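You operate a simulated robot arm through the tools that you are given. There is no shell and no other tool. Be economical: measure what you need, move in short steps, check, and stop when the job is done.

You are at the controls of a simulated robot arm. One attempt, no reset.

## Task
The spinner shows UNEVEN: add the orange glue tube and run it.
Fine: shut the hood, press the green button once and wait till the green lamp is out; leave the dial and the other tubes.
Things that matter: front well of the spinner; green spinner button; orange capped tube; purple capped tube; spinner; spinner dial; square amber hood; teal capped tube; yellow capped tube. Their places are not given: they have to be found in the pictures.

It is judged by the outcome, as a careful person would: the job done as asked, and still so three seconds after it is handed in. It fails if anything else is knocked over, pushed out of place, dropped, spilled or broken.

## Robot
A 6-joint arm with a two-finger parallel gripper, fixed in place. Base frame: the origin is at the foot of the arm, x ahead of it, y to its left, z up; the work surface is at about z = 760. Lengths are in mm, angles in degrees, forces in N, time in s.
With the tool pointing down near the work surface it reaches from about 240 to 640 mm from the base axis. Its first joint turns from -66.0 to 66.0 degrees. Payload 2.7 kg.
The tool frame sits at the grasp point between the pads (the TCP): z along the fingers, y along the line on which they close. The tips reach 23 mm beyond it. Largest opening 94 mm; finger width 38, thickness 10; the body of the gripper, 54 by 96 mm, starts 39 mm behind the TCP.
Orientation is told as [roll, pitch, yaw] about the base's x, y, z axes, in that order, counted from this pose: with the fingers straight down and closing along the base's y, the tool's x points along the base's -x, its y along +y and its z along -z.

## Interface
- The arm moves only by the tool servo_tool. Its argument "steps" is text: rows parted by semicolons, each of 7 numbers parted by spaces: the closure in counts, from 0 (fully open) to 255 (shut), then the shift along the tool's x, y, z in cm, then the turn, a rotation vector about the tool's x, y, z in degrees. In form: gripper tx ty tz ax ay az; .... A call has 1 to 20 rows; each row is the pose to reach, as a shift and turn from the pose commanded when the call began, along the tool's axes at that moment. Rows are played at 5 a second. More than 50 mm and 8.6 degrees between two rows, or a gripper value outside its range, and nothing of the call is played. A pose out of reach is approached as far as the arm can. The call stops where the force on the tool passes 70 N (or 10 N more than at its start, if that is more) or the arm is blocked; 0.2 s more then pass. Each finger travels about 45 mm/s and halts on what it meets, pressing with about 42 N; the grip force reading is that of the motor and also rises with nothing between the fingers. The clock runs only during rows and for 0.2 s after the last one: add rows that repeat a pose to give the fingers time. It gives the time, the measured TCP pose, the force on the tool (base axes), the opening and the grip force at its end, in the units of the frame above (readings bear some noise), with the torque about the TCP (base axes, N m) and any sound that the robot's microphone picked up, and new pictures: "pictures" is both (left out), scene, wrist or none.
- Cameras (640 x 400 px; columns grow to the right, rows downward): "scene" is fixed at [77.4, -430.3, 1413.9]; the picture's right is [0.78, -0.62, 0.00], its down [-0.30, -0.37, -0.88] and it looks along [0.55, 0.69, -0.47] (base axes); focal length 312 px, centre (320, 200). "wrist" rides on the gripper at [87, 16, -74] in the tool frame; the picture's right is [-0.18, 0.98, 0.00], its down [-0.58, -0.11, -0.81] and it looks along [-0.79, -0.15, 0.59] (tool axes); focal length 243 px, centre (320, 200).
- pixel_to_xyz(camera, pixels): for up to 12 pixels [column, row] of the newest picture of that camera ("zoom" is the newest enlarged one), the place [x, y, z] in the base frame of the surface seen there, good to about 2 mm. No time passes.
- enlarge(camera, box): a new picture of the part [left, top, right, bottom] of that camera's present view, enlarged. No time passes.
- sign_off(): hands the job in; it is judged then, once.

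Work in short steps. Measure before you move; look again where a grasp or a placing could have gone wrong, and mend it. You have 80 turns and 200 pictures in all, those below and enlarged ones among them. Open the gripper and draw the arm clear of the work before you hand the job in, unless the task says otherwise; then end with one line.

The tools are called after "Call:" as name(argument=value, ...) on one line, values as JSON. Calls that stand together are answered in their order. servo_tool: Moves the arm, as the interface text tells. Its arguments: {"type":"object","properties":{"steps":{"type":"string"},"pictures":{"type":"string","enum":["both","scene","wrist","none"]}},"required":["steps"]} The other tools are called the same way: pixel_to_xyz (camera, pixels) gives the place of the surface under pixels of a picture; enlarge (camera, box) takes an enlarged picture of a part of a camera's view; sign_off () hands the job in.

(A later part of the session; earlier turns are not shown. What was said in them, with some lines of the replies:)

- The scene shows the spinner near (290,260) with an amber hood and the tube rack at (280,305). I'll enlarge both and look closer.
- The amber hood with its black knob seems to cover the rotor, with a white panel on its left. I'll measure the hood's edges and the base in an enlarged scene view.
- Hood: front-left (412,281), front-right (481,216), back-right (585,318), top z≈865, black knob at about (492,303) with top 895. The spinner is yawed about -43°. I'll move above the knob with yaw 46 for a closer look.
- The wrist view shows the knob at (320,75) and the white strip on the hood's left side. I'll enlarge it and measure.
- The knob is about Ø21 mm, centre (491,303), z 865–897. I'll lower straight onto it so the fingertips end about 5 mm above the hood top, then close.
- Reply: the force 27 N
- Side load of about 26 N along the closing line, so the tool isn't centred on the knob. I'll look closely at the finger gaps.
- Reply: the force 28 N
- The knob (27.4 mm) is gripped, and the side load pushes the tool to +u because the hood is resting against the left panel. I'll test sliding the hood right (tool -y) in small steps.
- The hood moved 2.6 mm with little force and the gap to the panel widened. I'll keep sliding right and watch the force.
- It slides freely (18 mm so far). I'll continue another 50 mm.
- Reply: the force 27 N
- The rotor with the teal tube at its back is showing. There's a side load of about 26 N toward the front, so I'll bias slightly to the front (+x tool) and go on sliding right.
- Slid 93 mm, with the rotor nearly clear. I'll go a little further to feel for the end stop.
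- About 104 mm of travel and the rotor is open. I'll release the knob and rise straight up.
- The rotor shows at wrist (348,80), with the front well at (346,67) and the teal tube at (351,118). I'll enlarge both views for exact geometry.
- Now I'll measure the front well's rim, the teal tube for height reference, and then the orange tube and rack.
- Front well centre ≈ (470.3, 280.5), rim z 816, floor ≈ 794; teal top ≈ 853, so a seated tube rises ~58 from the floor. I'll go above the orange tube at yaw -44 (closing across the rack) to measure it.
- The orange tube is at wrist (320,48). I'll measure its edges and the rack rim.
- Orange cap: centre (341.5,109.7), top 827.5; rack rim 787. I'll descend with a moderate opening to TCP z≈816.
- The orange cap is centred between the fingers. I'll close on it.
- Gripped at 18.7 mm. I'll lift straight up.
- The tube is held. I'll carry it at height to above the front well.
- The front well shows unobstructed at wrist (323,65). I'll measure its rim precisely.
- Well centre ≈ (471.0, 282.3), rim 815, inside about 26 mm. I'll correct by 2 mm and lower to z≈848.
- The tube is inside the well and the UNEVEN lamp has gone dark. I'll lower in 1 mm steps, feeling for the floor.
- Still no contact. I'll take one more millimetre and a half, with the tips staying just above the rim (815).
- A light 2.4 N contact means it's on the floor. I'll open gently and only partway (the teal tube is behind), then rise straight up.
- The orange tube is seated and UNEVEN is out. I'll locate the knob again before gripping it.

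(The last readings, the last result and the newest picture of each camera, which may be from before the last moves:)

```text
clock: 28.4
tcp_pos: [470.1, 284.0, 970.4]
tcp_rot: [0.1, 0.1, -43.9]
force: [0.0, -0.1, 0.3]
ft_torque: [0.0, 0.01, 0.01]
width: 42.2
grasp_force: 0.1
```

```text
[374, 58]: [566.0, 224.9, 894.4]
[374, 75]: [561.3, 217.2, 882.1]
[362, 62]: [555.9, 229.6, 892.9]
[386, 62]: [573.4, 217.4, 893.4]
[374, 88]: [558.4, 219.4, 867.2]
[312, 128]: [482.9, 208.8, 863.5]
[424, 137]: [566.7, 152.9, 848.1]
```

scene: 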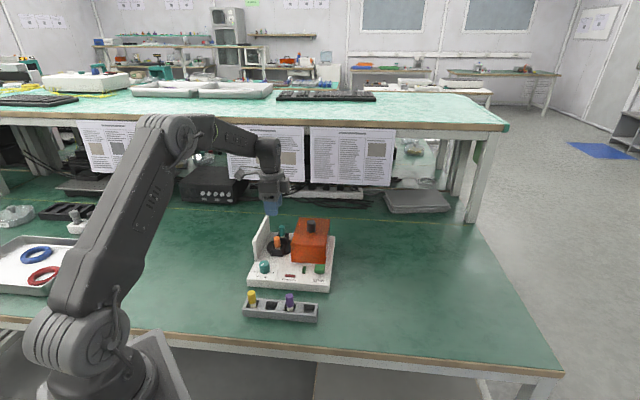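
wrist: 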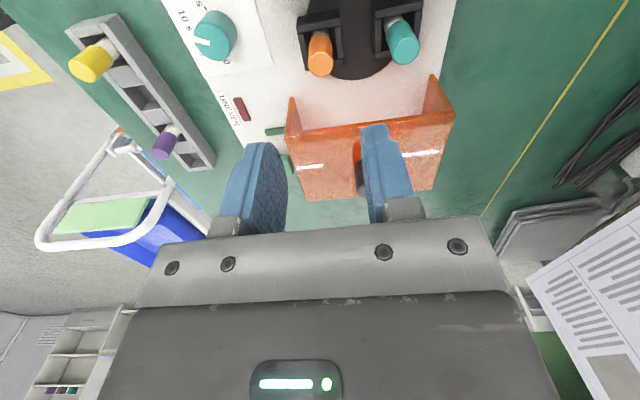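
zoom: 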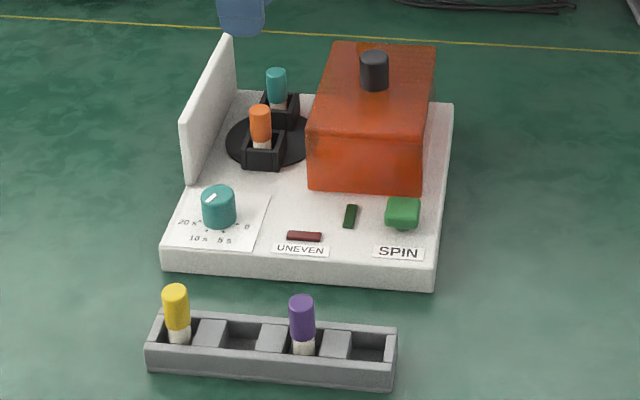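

The knob is still at about (566,229). I'll move above it, turning back to yaw 46 and opening.

Call:
servo_tool(steps="100 -1 0.2 -1 0 0 -8.2; 50 -2 0.5 -2 0 0 -16.4; 0 -3 0.8 -2 0 0 -24.6; 0 -4 1 -2 0 0 -32.8; 0 -5 1.3 -2 0 0 -41; 0 -6 1.6 -2 0 0 -49.2; 0 -7 1.9 -2 0 0 -57.4; 0 -8 2.2 -2 0 0 -65.6; 0 -9 2.5 -2 0 0 -73.8; 0 -10 2.7 -2 0 0 -82; 0 -10.58 2.86 -2 0 0 -90; 0 -10.58 2.86 -2 0 0 -90")

```text
clock: 31.0
tcp_pos: [566.2, 229.3, 990.7]
tcp_rot: [0.1, 0.0, 46.1]
force: [0.7, 1.0, -0.1]
ft_torque: [-0.02, 0.02, 0.03]
width: 94.2
grasp_force: 0.0
```

scene: 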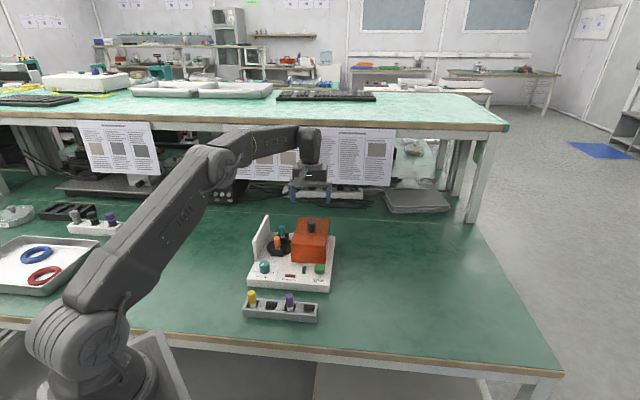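
wrist: 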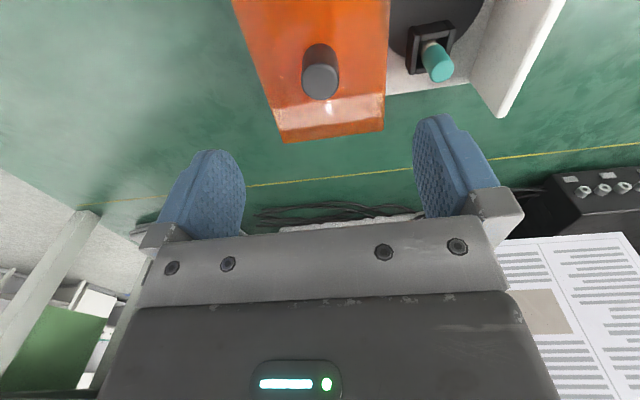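

Centred on the knob. I'll descend to z≈896 and close.

Call:
servo_tool(steps="0 0 0 3 0 0 0; 0 0 0 6 0 0 0; 0 0 0 8.5 0 0 0; 0 0 0 9.5 0 0 0; 100 0 0 9.5 0 0 0; 200 0 0 9.5 0 0 0; 255 0 0 9.5 0 0 0; 255 0 0 9.5 0 0 0; 255 0 0 9.5 0 0 0; 255 0 0 9.5 0 0 0", pictures="wrist")

```text
clock: 33.2
tcp_pos: [565.7, 230.8, 895.2]
tcp_rot: [0.0, -0.1, 46.0]
force: [-0.5, -0.2, -1.7]
ft_torque: [-0.21, -0.47, 0.01]
width: 27.5
grasp_force: 44.5
```

wrist: 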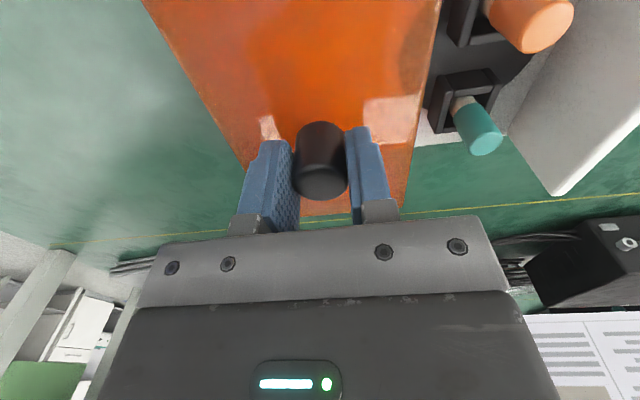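

Gripped. I'll slide the hood left in two parts, watching that the tubes pass inside.

Call:
servo_tool(steps="255 0 0.7 0 0 0 0; 255 0 1.4 0 0 0 0; 255 0 2.1 0 0 0 0; 255 0 2.8 0 0 0 0; 255 -0.05 3.5 0 0 0 0; 255 -0.05 4.2 0 0 0 0; 255 -0.05 5.0 0 0 0 0; 255 -0.05 5 0 0 0 0")

```text
clock: 35.0
tcp_pos: [530.3, 265.8, 895.8]
tcp_rot: [0.1, 0.0, 46.2]
force: [1.2, 2.2, -1.6]
ft_torque: [0.0, -0.72, -0.07]
width: 27.4
grasp_force: 44.6
```

scene: 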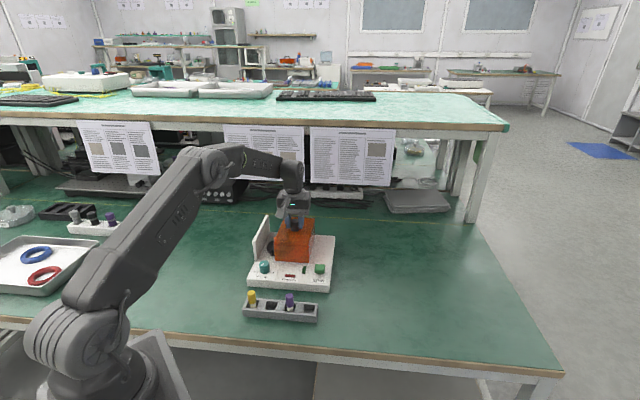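
wrist: 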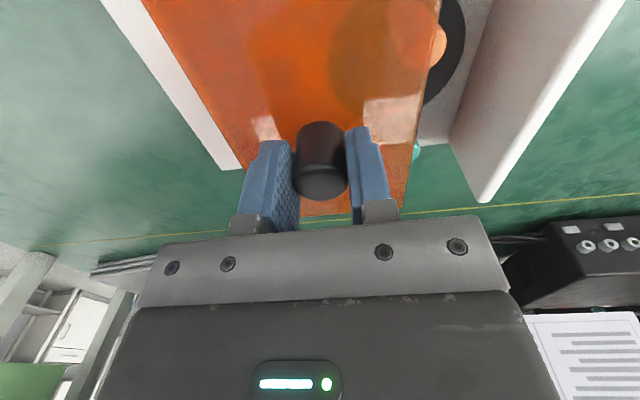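

Free motion with low force. 53 mm remain to the original shut position, so I'll finish gently against the panel.

Call:
servo_tool(steps="255 0 0.7 0 0 0 0; 255 0 1.4 0 0 0 0; 255 0 2.1 0 0 0 0; 255 0 2.8 0 0 0 0; 255 -0.05 3.5 0 0 0 0; 255 -0.05 4.2 0 0 0 0; 255 -0.05 4.7 0 0 0 0; 255 -0.05 5.1 0 0 0 0; 255 -0.05 5.35 0 0 0 0; 255 -0.05 5.5 0 0 0 0; 255 -0.05 5.5 0 0 0 0")

```text
clock: 37.4
tcp_pos: [492.7, 303.2, 895.5]
tcp_rot: [-0.1, -0.4, 45.9]
force: [19.9, -6.0, 5.5]
ft_torque: [0.27, 0.14, 0.11]
width: 27.7
grasp_force: 44.8
```

scene: 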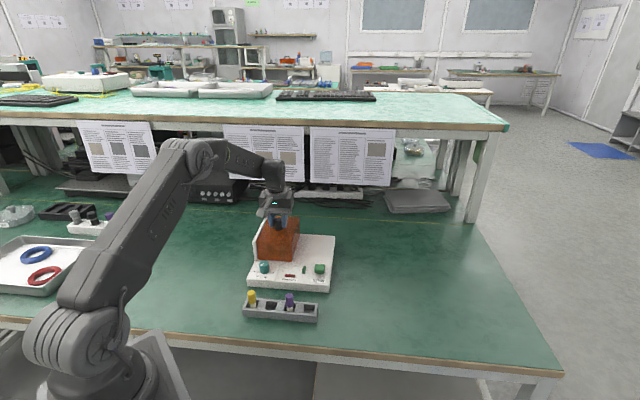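
wrist: 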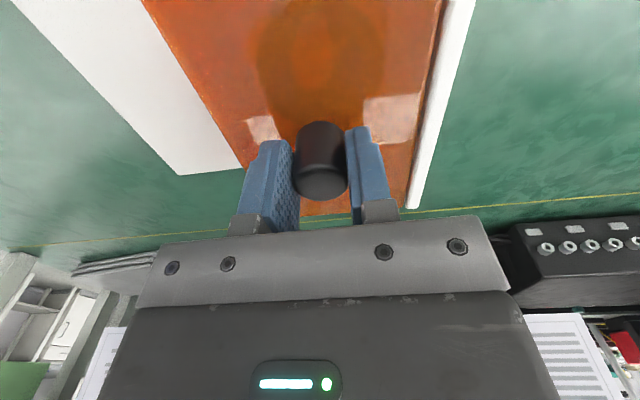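

The hood is back at its original stop with about 20 N against the panel. I'll release, rise, and close the fingers on the way to the button.

Call:
servo_tool(steps="200 0 -0.15 0 0 0 0; 100 0 -0.15 0 0 0 0; 0 0 -0.15 0 0 0 0; 0 0 -0.15 0 0 0 0; 0 0 -0.15 0 0 0 0; 0 0 -0.15 -3 0 0 0; 0 0 -0.15 -6 0 0 0; 0 0 -0.15 -9 0 0 0; 0 3 -1 -12 0 0 0; 0 6 -3 -14 0 0 0; 0 6 -3 -14 0 0 0")

Call:
enlarge(camera="scene", box=[245, 205, 345, 325])

Call:
pixel_to_xyz(camera="zoom", pixels=[[402, 208], [390, 208], [415, 208], [402, 200], [402, 218], [402, 228], [350, 215]])

```text
clock: 39.8
tcp_pos: [470.6, 238.1, 1035.0]
tcp_rot: [0.2, -0.1, 46.1]
force: [-0.7, -0.1, -0.3]
ft_torque: [0.01, 0.0, 0.02]
width: 94.1
grasp_force: 0.0
```

scene: 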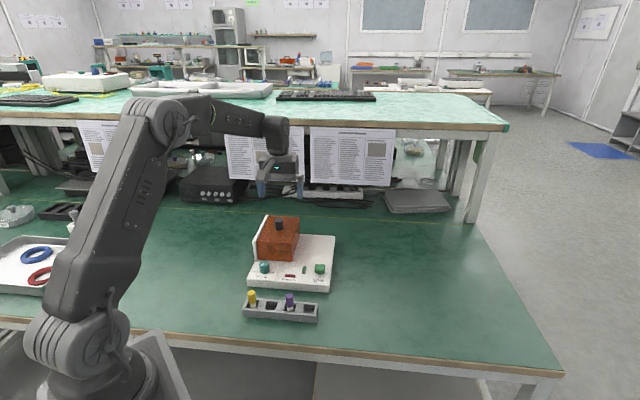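
wrist: 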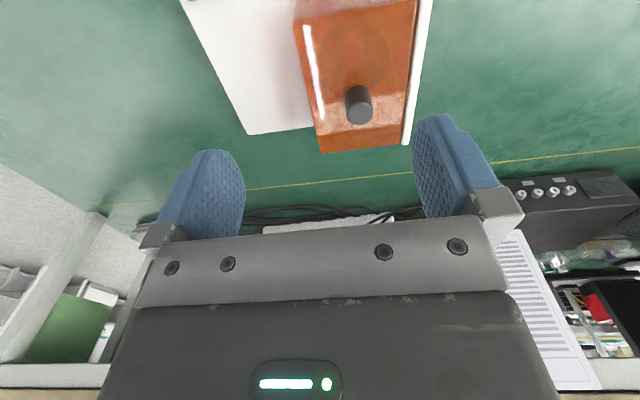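

```text
3.33 times, centred on (295, 265) of scene
```

zoom: 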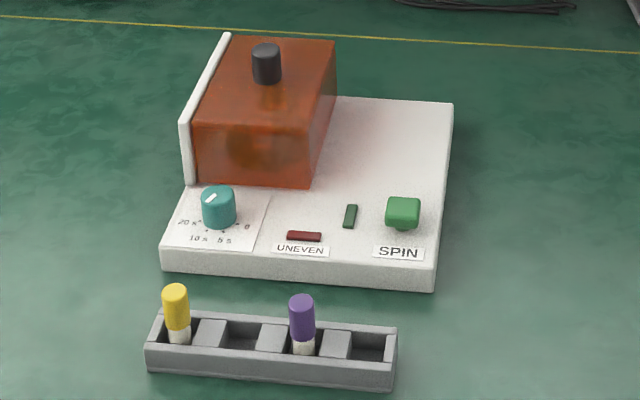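

```text
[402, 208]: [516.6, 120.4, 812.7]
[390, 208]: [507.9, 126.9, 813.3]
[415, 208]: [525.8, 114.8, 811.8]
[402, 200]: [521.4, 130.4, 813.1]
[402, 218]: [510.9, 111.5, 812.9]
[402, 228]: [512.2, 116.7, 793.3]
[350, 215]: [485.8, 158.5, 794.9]
```

The hood is shut, the button top is at (516,122.5,813), and the green lamp at (486,158) is dark now. I'll close the fingers and move above the button, going across first and then down to z≈860.

Call:
servo_tool(steps="80 1 -2.5 0 0 0 0; 160 2 -5 0 0 0 0; 255 3 -7.5 2 0 0 0; 255 4 -9.5 4 0 0 0; 255 5.16 -11.3 7 0 0 0; 255 5.16 -11.3 11 0 0 0; 255 5.16 -11.3 15 0 0 0; 255 5.16 -11.3 17.5 0 0 0; 255 5.16 -11.3 17.5 0 0 0; 255 5.16 -11.3 17.5 0 0 0")

Call:
enlarge(camera="scene", box=[280, 230, 350, 290])

```text
clock: 42.0
tcp_pos: [516.0, 126.7, 859.1]
tcp_rot: [0.1, -0.1, 46.2]
force: [0.1, -0.4, 0.4]
ft_torque: [0.03, 0.0, -0.03]
width: 0.0
grasp_force: 42.5
```

scene: 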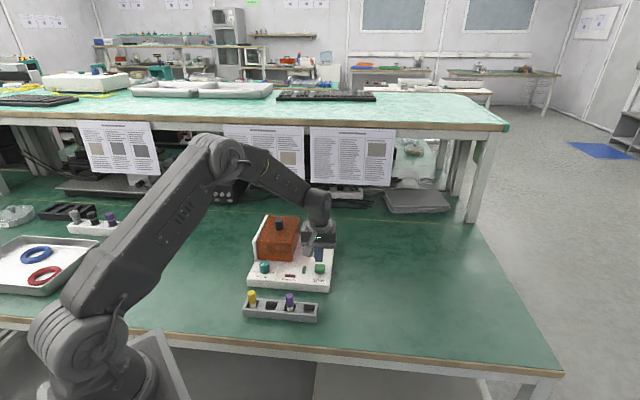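
wrist: 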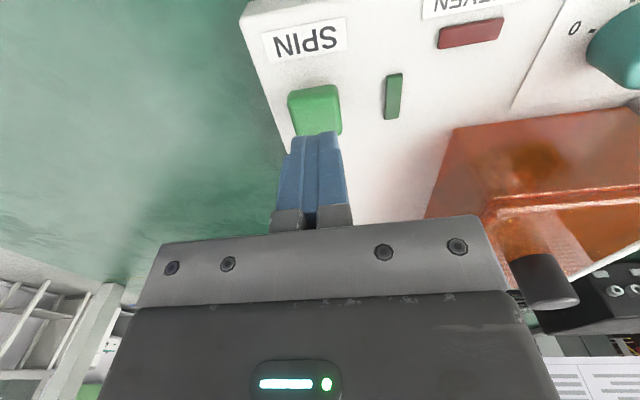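

```text
6.67 times, centred on (315, 260) of scene
```

zoom: 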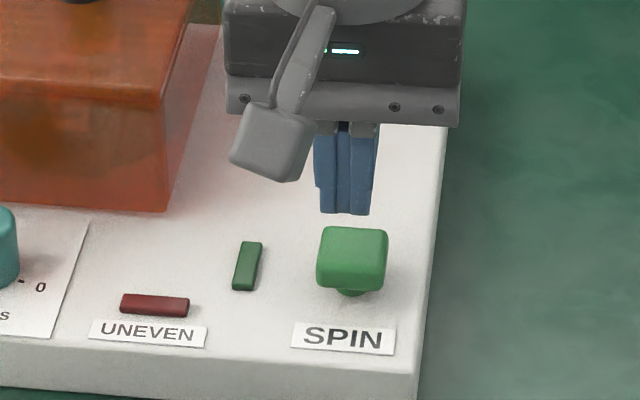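

Fingertips are about 5 mm off the button centre. I'll correct that and lower to just above the button top.

Call:
servo_tool(steps="255 0.34 -0.37 0 0 0 0; 255 0.34 -0.37 1 0 0 0; 255 0.34 -0.37 2.0 0 0 0; 255 0.34 -0.37 2.0 0 0 0")

Call:
enlarge(camera="scene", box=[280, 230, 350, 290])

```text
clock: 43.0
tcp_pos: [517.3, 118.3, 840.2]
tcp_rot: [0.0, 0.0, 46.0]
force: [0.0, -0.5, -0.1]
ft_torque: [-0.02, -0.02, 0.03]
width: 0.1
grasp_force: 42.5
```

scene: 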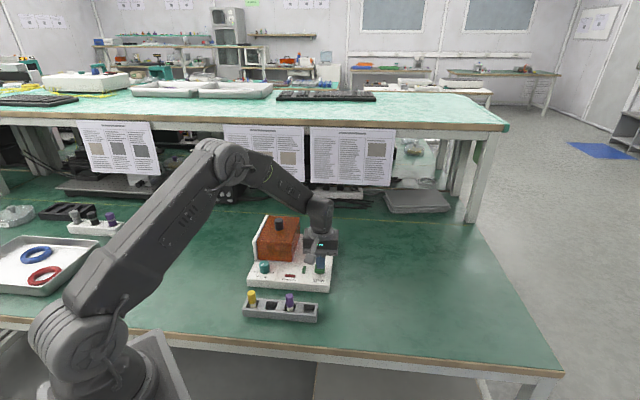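
wrist: 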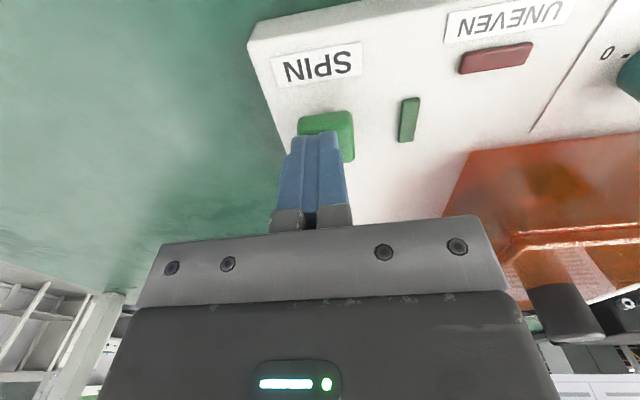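

```text
6.67 times, centred on (315, 260) of scene
```

zoom: 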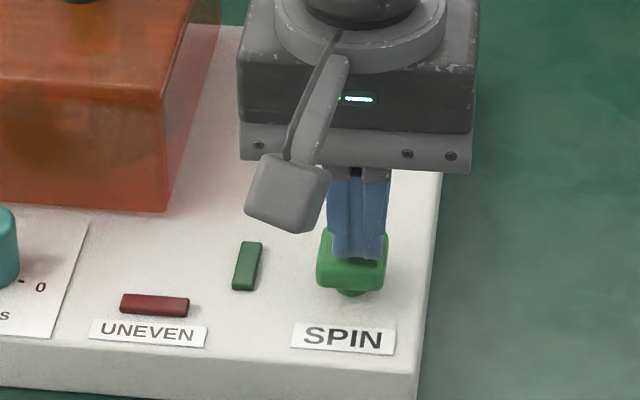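

The fingers are over the button, slightly to the right, so I'll shift 2 mm left. Then I'll press in 1 mm steps to about 4 mm past contact and see the reading.

Call:
servo_tool(steps="255 0 0.2 0.2 0 0 0; 255 0 0.2 0.35 0 0 0; 255 0 0.2 0.5 0 0 0; 255 0 0.2 0.6 0 0 0")

Call:
enlarge(camera="scene", box=[280, 230, 350, 290])

```text
clock: 44.0
tcp_pos: [517.2, 119.5, 833.8]
tcp_rot: [0.1, -0.1, 46.1]
force: [0.0, -0.2, 2.1]
ft_torque: [-0.02, 0.04, -0.03]
width: 0.0
grasp_force: 42.4
```

scene: 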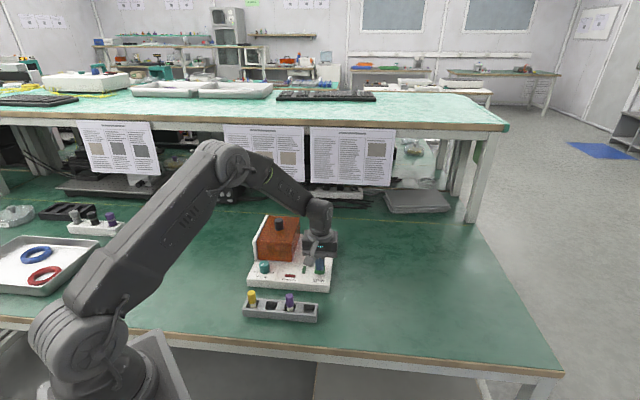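
wrist: 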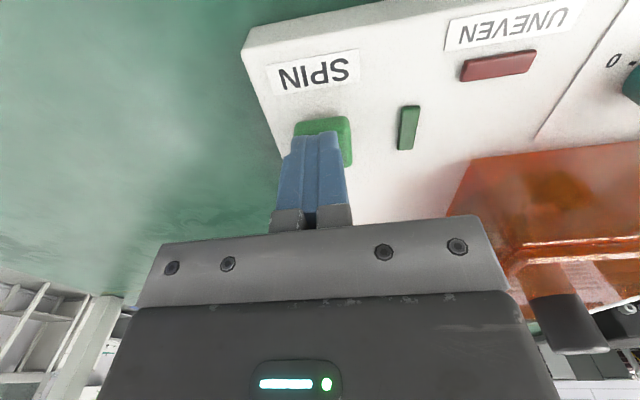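

```text
6.67 times, centred on (315, 260) of scene
```

zoom: 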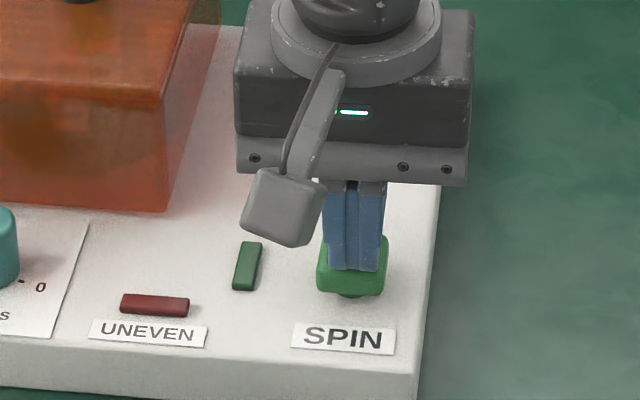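

Light spring contact (2 N) and the lamp is still dark. I'll press further in 1 mm steps.

Call:
servo_tool(steps="255 0 0 0.1 0 0 0; 255 0 0 0.2 0 0 0; 255 0 0 0.2 0 0 0", pictures="wrist")

```text
clock: 44.8
tcp_pos: [516.3, 119.6, 831.3]
tcp_rot: [0.0, -0.1, 46.1]
force: [1.6, 0.0, 2.4]
ft_torque: [-0.01, 0.03, 0.01]
width: 0.0
grasp_force: 41.9
```

wrist: 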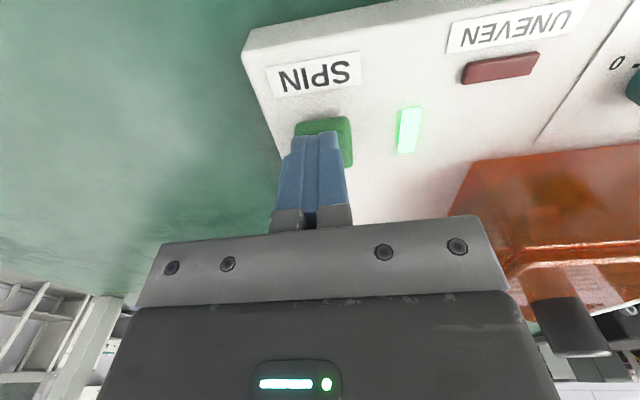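

The green lamp is lit, so the spin has started. I'll lift off and draw clear without crossing the hood.

Call:
servo_tool(steps="255 0 0 -1 0 0 0; 255 0 0 -3 0 0 0; 255 0 0 -6 0 0 0; 255 0 0 -10 0 0 0; 200 0 0 -14 0 0 0; 100 2 0 -17 0 0 0; 0 5 0 -18 0 0 0; 0 8 0 -18 0 0 0; 0 10 0 -18 0 0 0; 0 10 0 -18 0 0 0")

Call:
enlarge(camera="scene", box=[245, 205, 345, 325])

```text
clock: 47.0
tcp_pos: [445.3, 47.1, 1012.9]
tcp_rot: [0.1, -0.1, 46.1]
force: [0.4, 0.0, -0.8]
ft_torque: [0.01, 0.02, -0.02]
width: 94.0
grasp_force: 0.1
```

scene: 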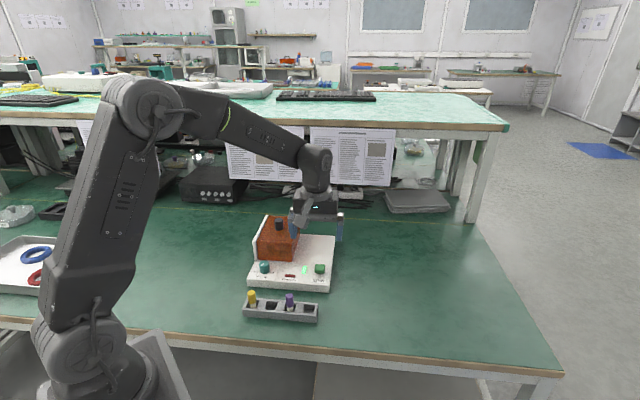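
wrist: 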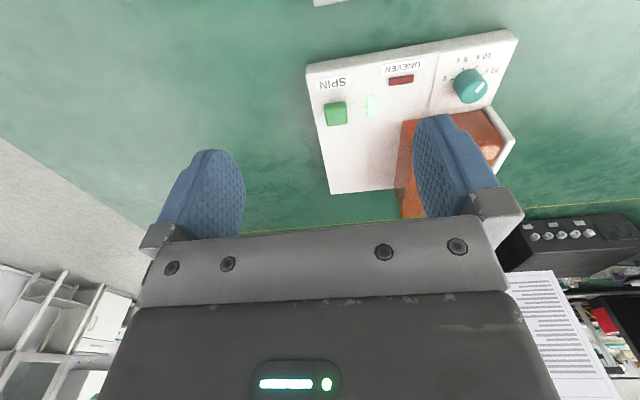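

```text
3.33 times, centred on (295, 265) of scene
```

zoom: 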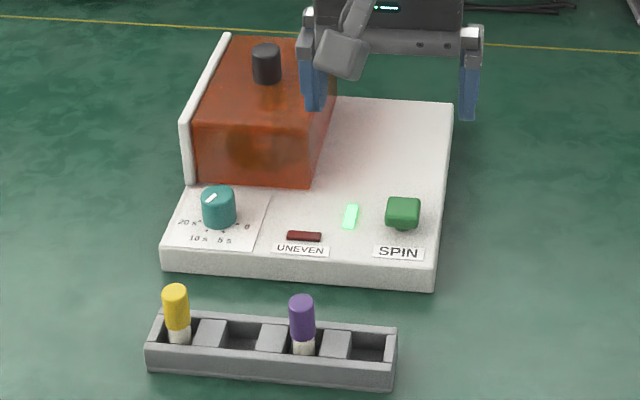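

The lamp is lit and it's running. I'll wait, holding this clear pose (the dial is near 10–20 s).

Call:
servo_tool(steps="0 0 0 0 0 0 0; 0 0 0 0 0 0 0; 0 0 0 0 0 0 0; 0 0 0 0 0 0 0; 0 0 0 0 0 0 0; 0 0 0 0 0 0 0; 0 0 0 0 0 0 0; 0 0 0 0 0 0 0; 0 0 0 0 0 0 0; 0 0 0 0 0 0 0; 0 0 0 0 0 0 0; 0 0 0 0 0 0 0; 0 0 0 0 0 0 0; 0 0 0 0 0 0 0; 0 0 0 0 0 0 0; 0 0 0 0 0 0 0; 0 0 0 0 0 0 0; 0 0 0 0 0 0 0; 0 0 0 0 0 0 0; 0 0 0 0 0 0 0", pictures="wrist")

Call:
servo_tool(steps="0 0 0 0 0 0 0; 0 0 0 0 0 0 0; 0 0 0 0 0 0 0; 0 0 0 0 0 0 0; 0 0 0 0 0 0 0; 0 0 0 0 0 0 0; 0 0 0 0 0 0 0; 0 0 0 0 0 0 0; 0 0 0 0 0 0 0; 0 0 0 0 0 0 0; 0 0 0 0 0 0 0; 0 0 0 0 0 0 0; 0 0 0 0 0 0 0; 0 0 0 0 0 0 0; 0 0 0 0 0 0 0; 0 0 0 0 0 0 0; 0 0 0 0 0 0 0; 0 0 0 0 0 0 0; 0 0 0 0 0 0 0; 0 0 0 0 0 0 0", pictures="wrist")

Call:
servo_tool(steps="0 0 0 0 0 0 0; 0 0 0 0 0 0 0; 0 0 0 0 0 0 0; 0 0 0 0 0 0 0; 0 0 0 0 0 0 0; 0 0 0 0 0 0 0; 0 0 0 0 0 0 0; 0 0 0 0 0 0 0; 0 0 0 0 0 0 0; 0 0 0 0 0 0 0; 0 0 0 0 0 0 0; 0 0 0 0 0 0 0; 0 0 0 0 0 0 0; 0 0 0 0 0 0 0; 0 0 0 0 0 0 0; 0 0 0 0 0 0 0; 0 0 0 0 0 0 0; 0 0 0 0 0 0 0; 0 0 0 0 0 0 0; 0 0 0 0 0 0 0", pictures="both")

```text
clock: 51.2
tcp_pos: [445.1, 46.5, 1014.3]
tcp_rot: [0.1, -0.1, 46.0]
force: [-0.4, -0.9, -0.2]
ft_torque: [0.03, 0.0, -0.01]
width: 93.9
grasp_force: 0.1
```

wrist: 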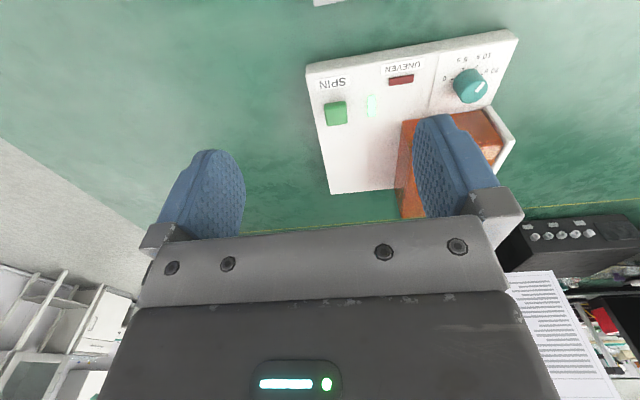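

```text
clock: 55.4
tcp_pos: [445.2, 48.2, 1013.1]
tcp_rot: [0.2, -0.1, 46.1]
force: [-0.2, -0.6, -1.1]
ft_torque: [-0.02, -0.01, -0.03]
width: 93.9
grasp_force: 0.0
```

wrist: 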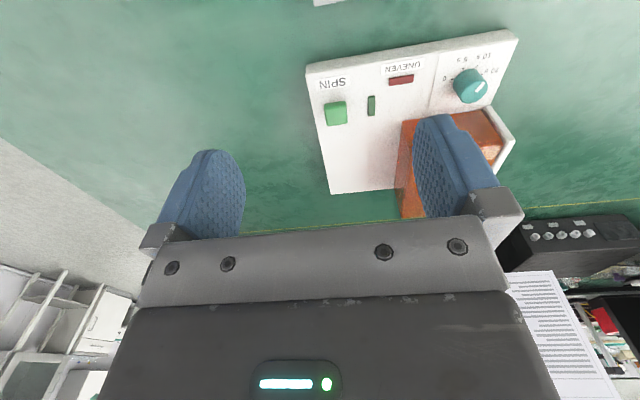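

```text
clock: 59.6
tcp_pos: [445.2, 46.6, 1012.9]
tcp_rot: [0.1, -0.1, 46.2]
force: [0.6, -0.4, -0.6]
ft_torque: [-0.04, 0.0, -0.01]
width: 94.1
grasp_force: 0.0
```

scene: 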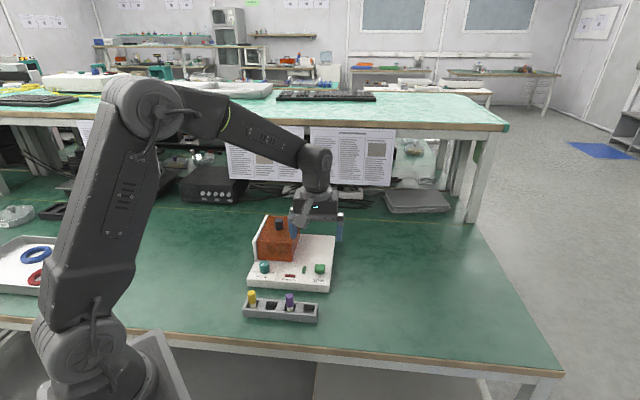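
wrist: 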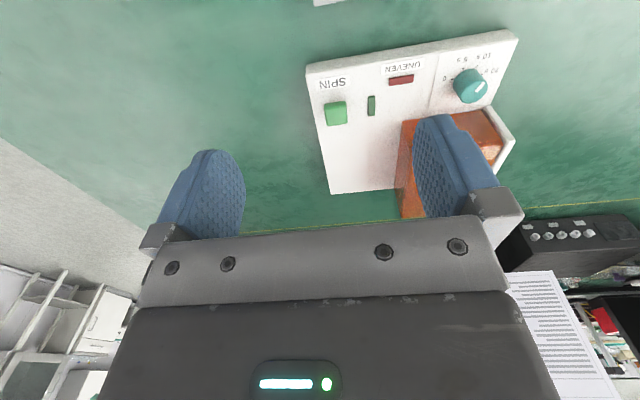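

The green lamp has gone out after roughly 10 s, UNEVEN is dark, the hood is shut, and the gripper is open and clear. I'm handing in.

Call:
sign_off()

```text
The job is handed in.
```

The orange tube is in the front well and the hood is shut. I pressed the green button once, the spin ran until the green lamp went out, and UNEVEN stayed off. The dial and the other tubes were not touched.
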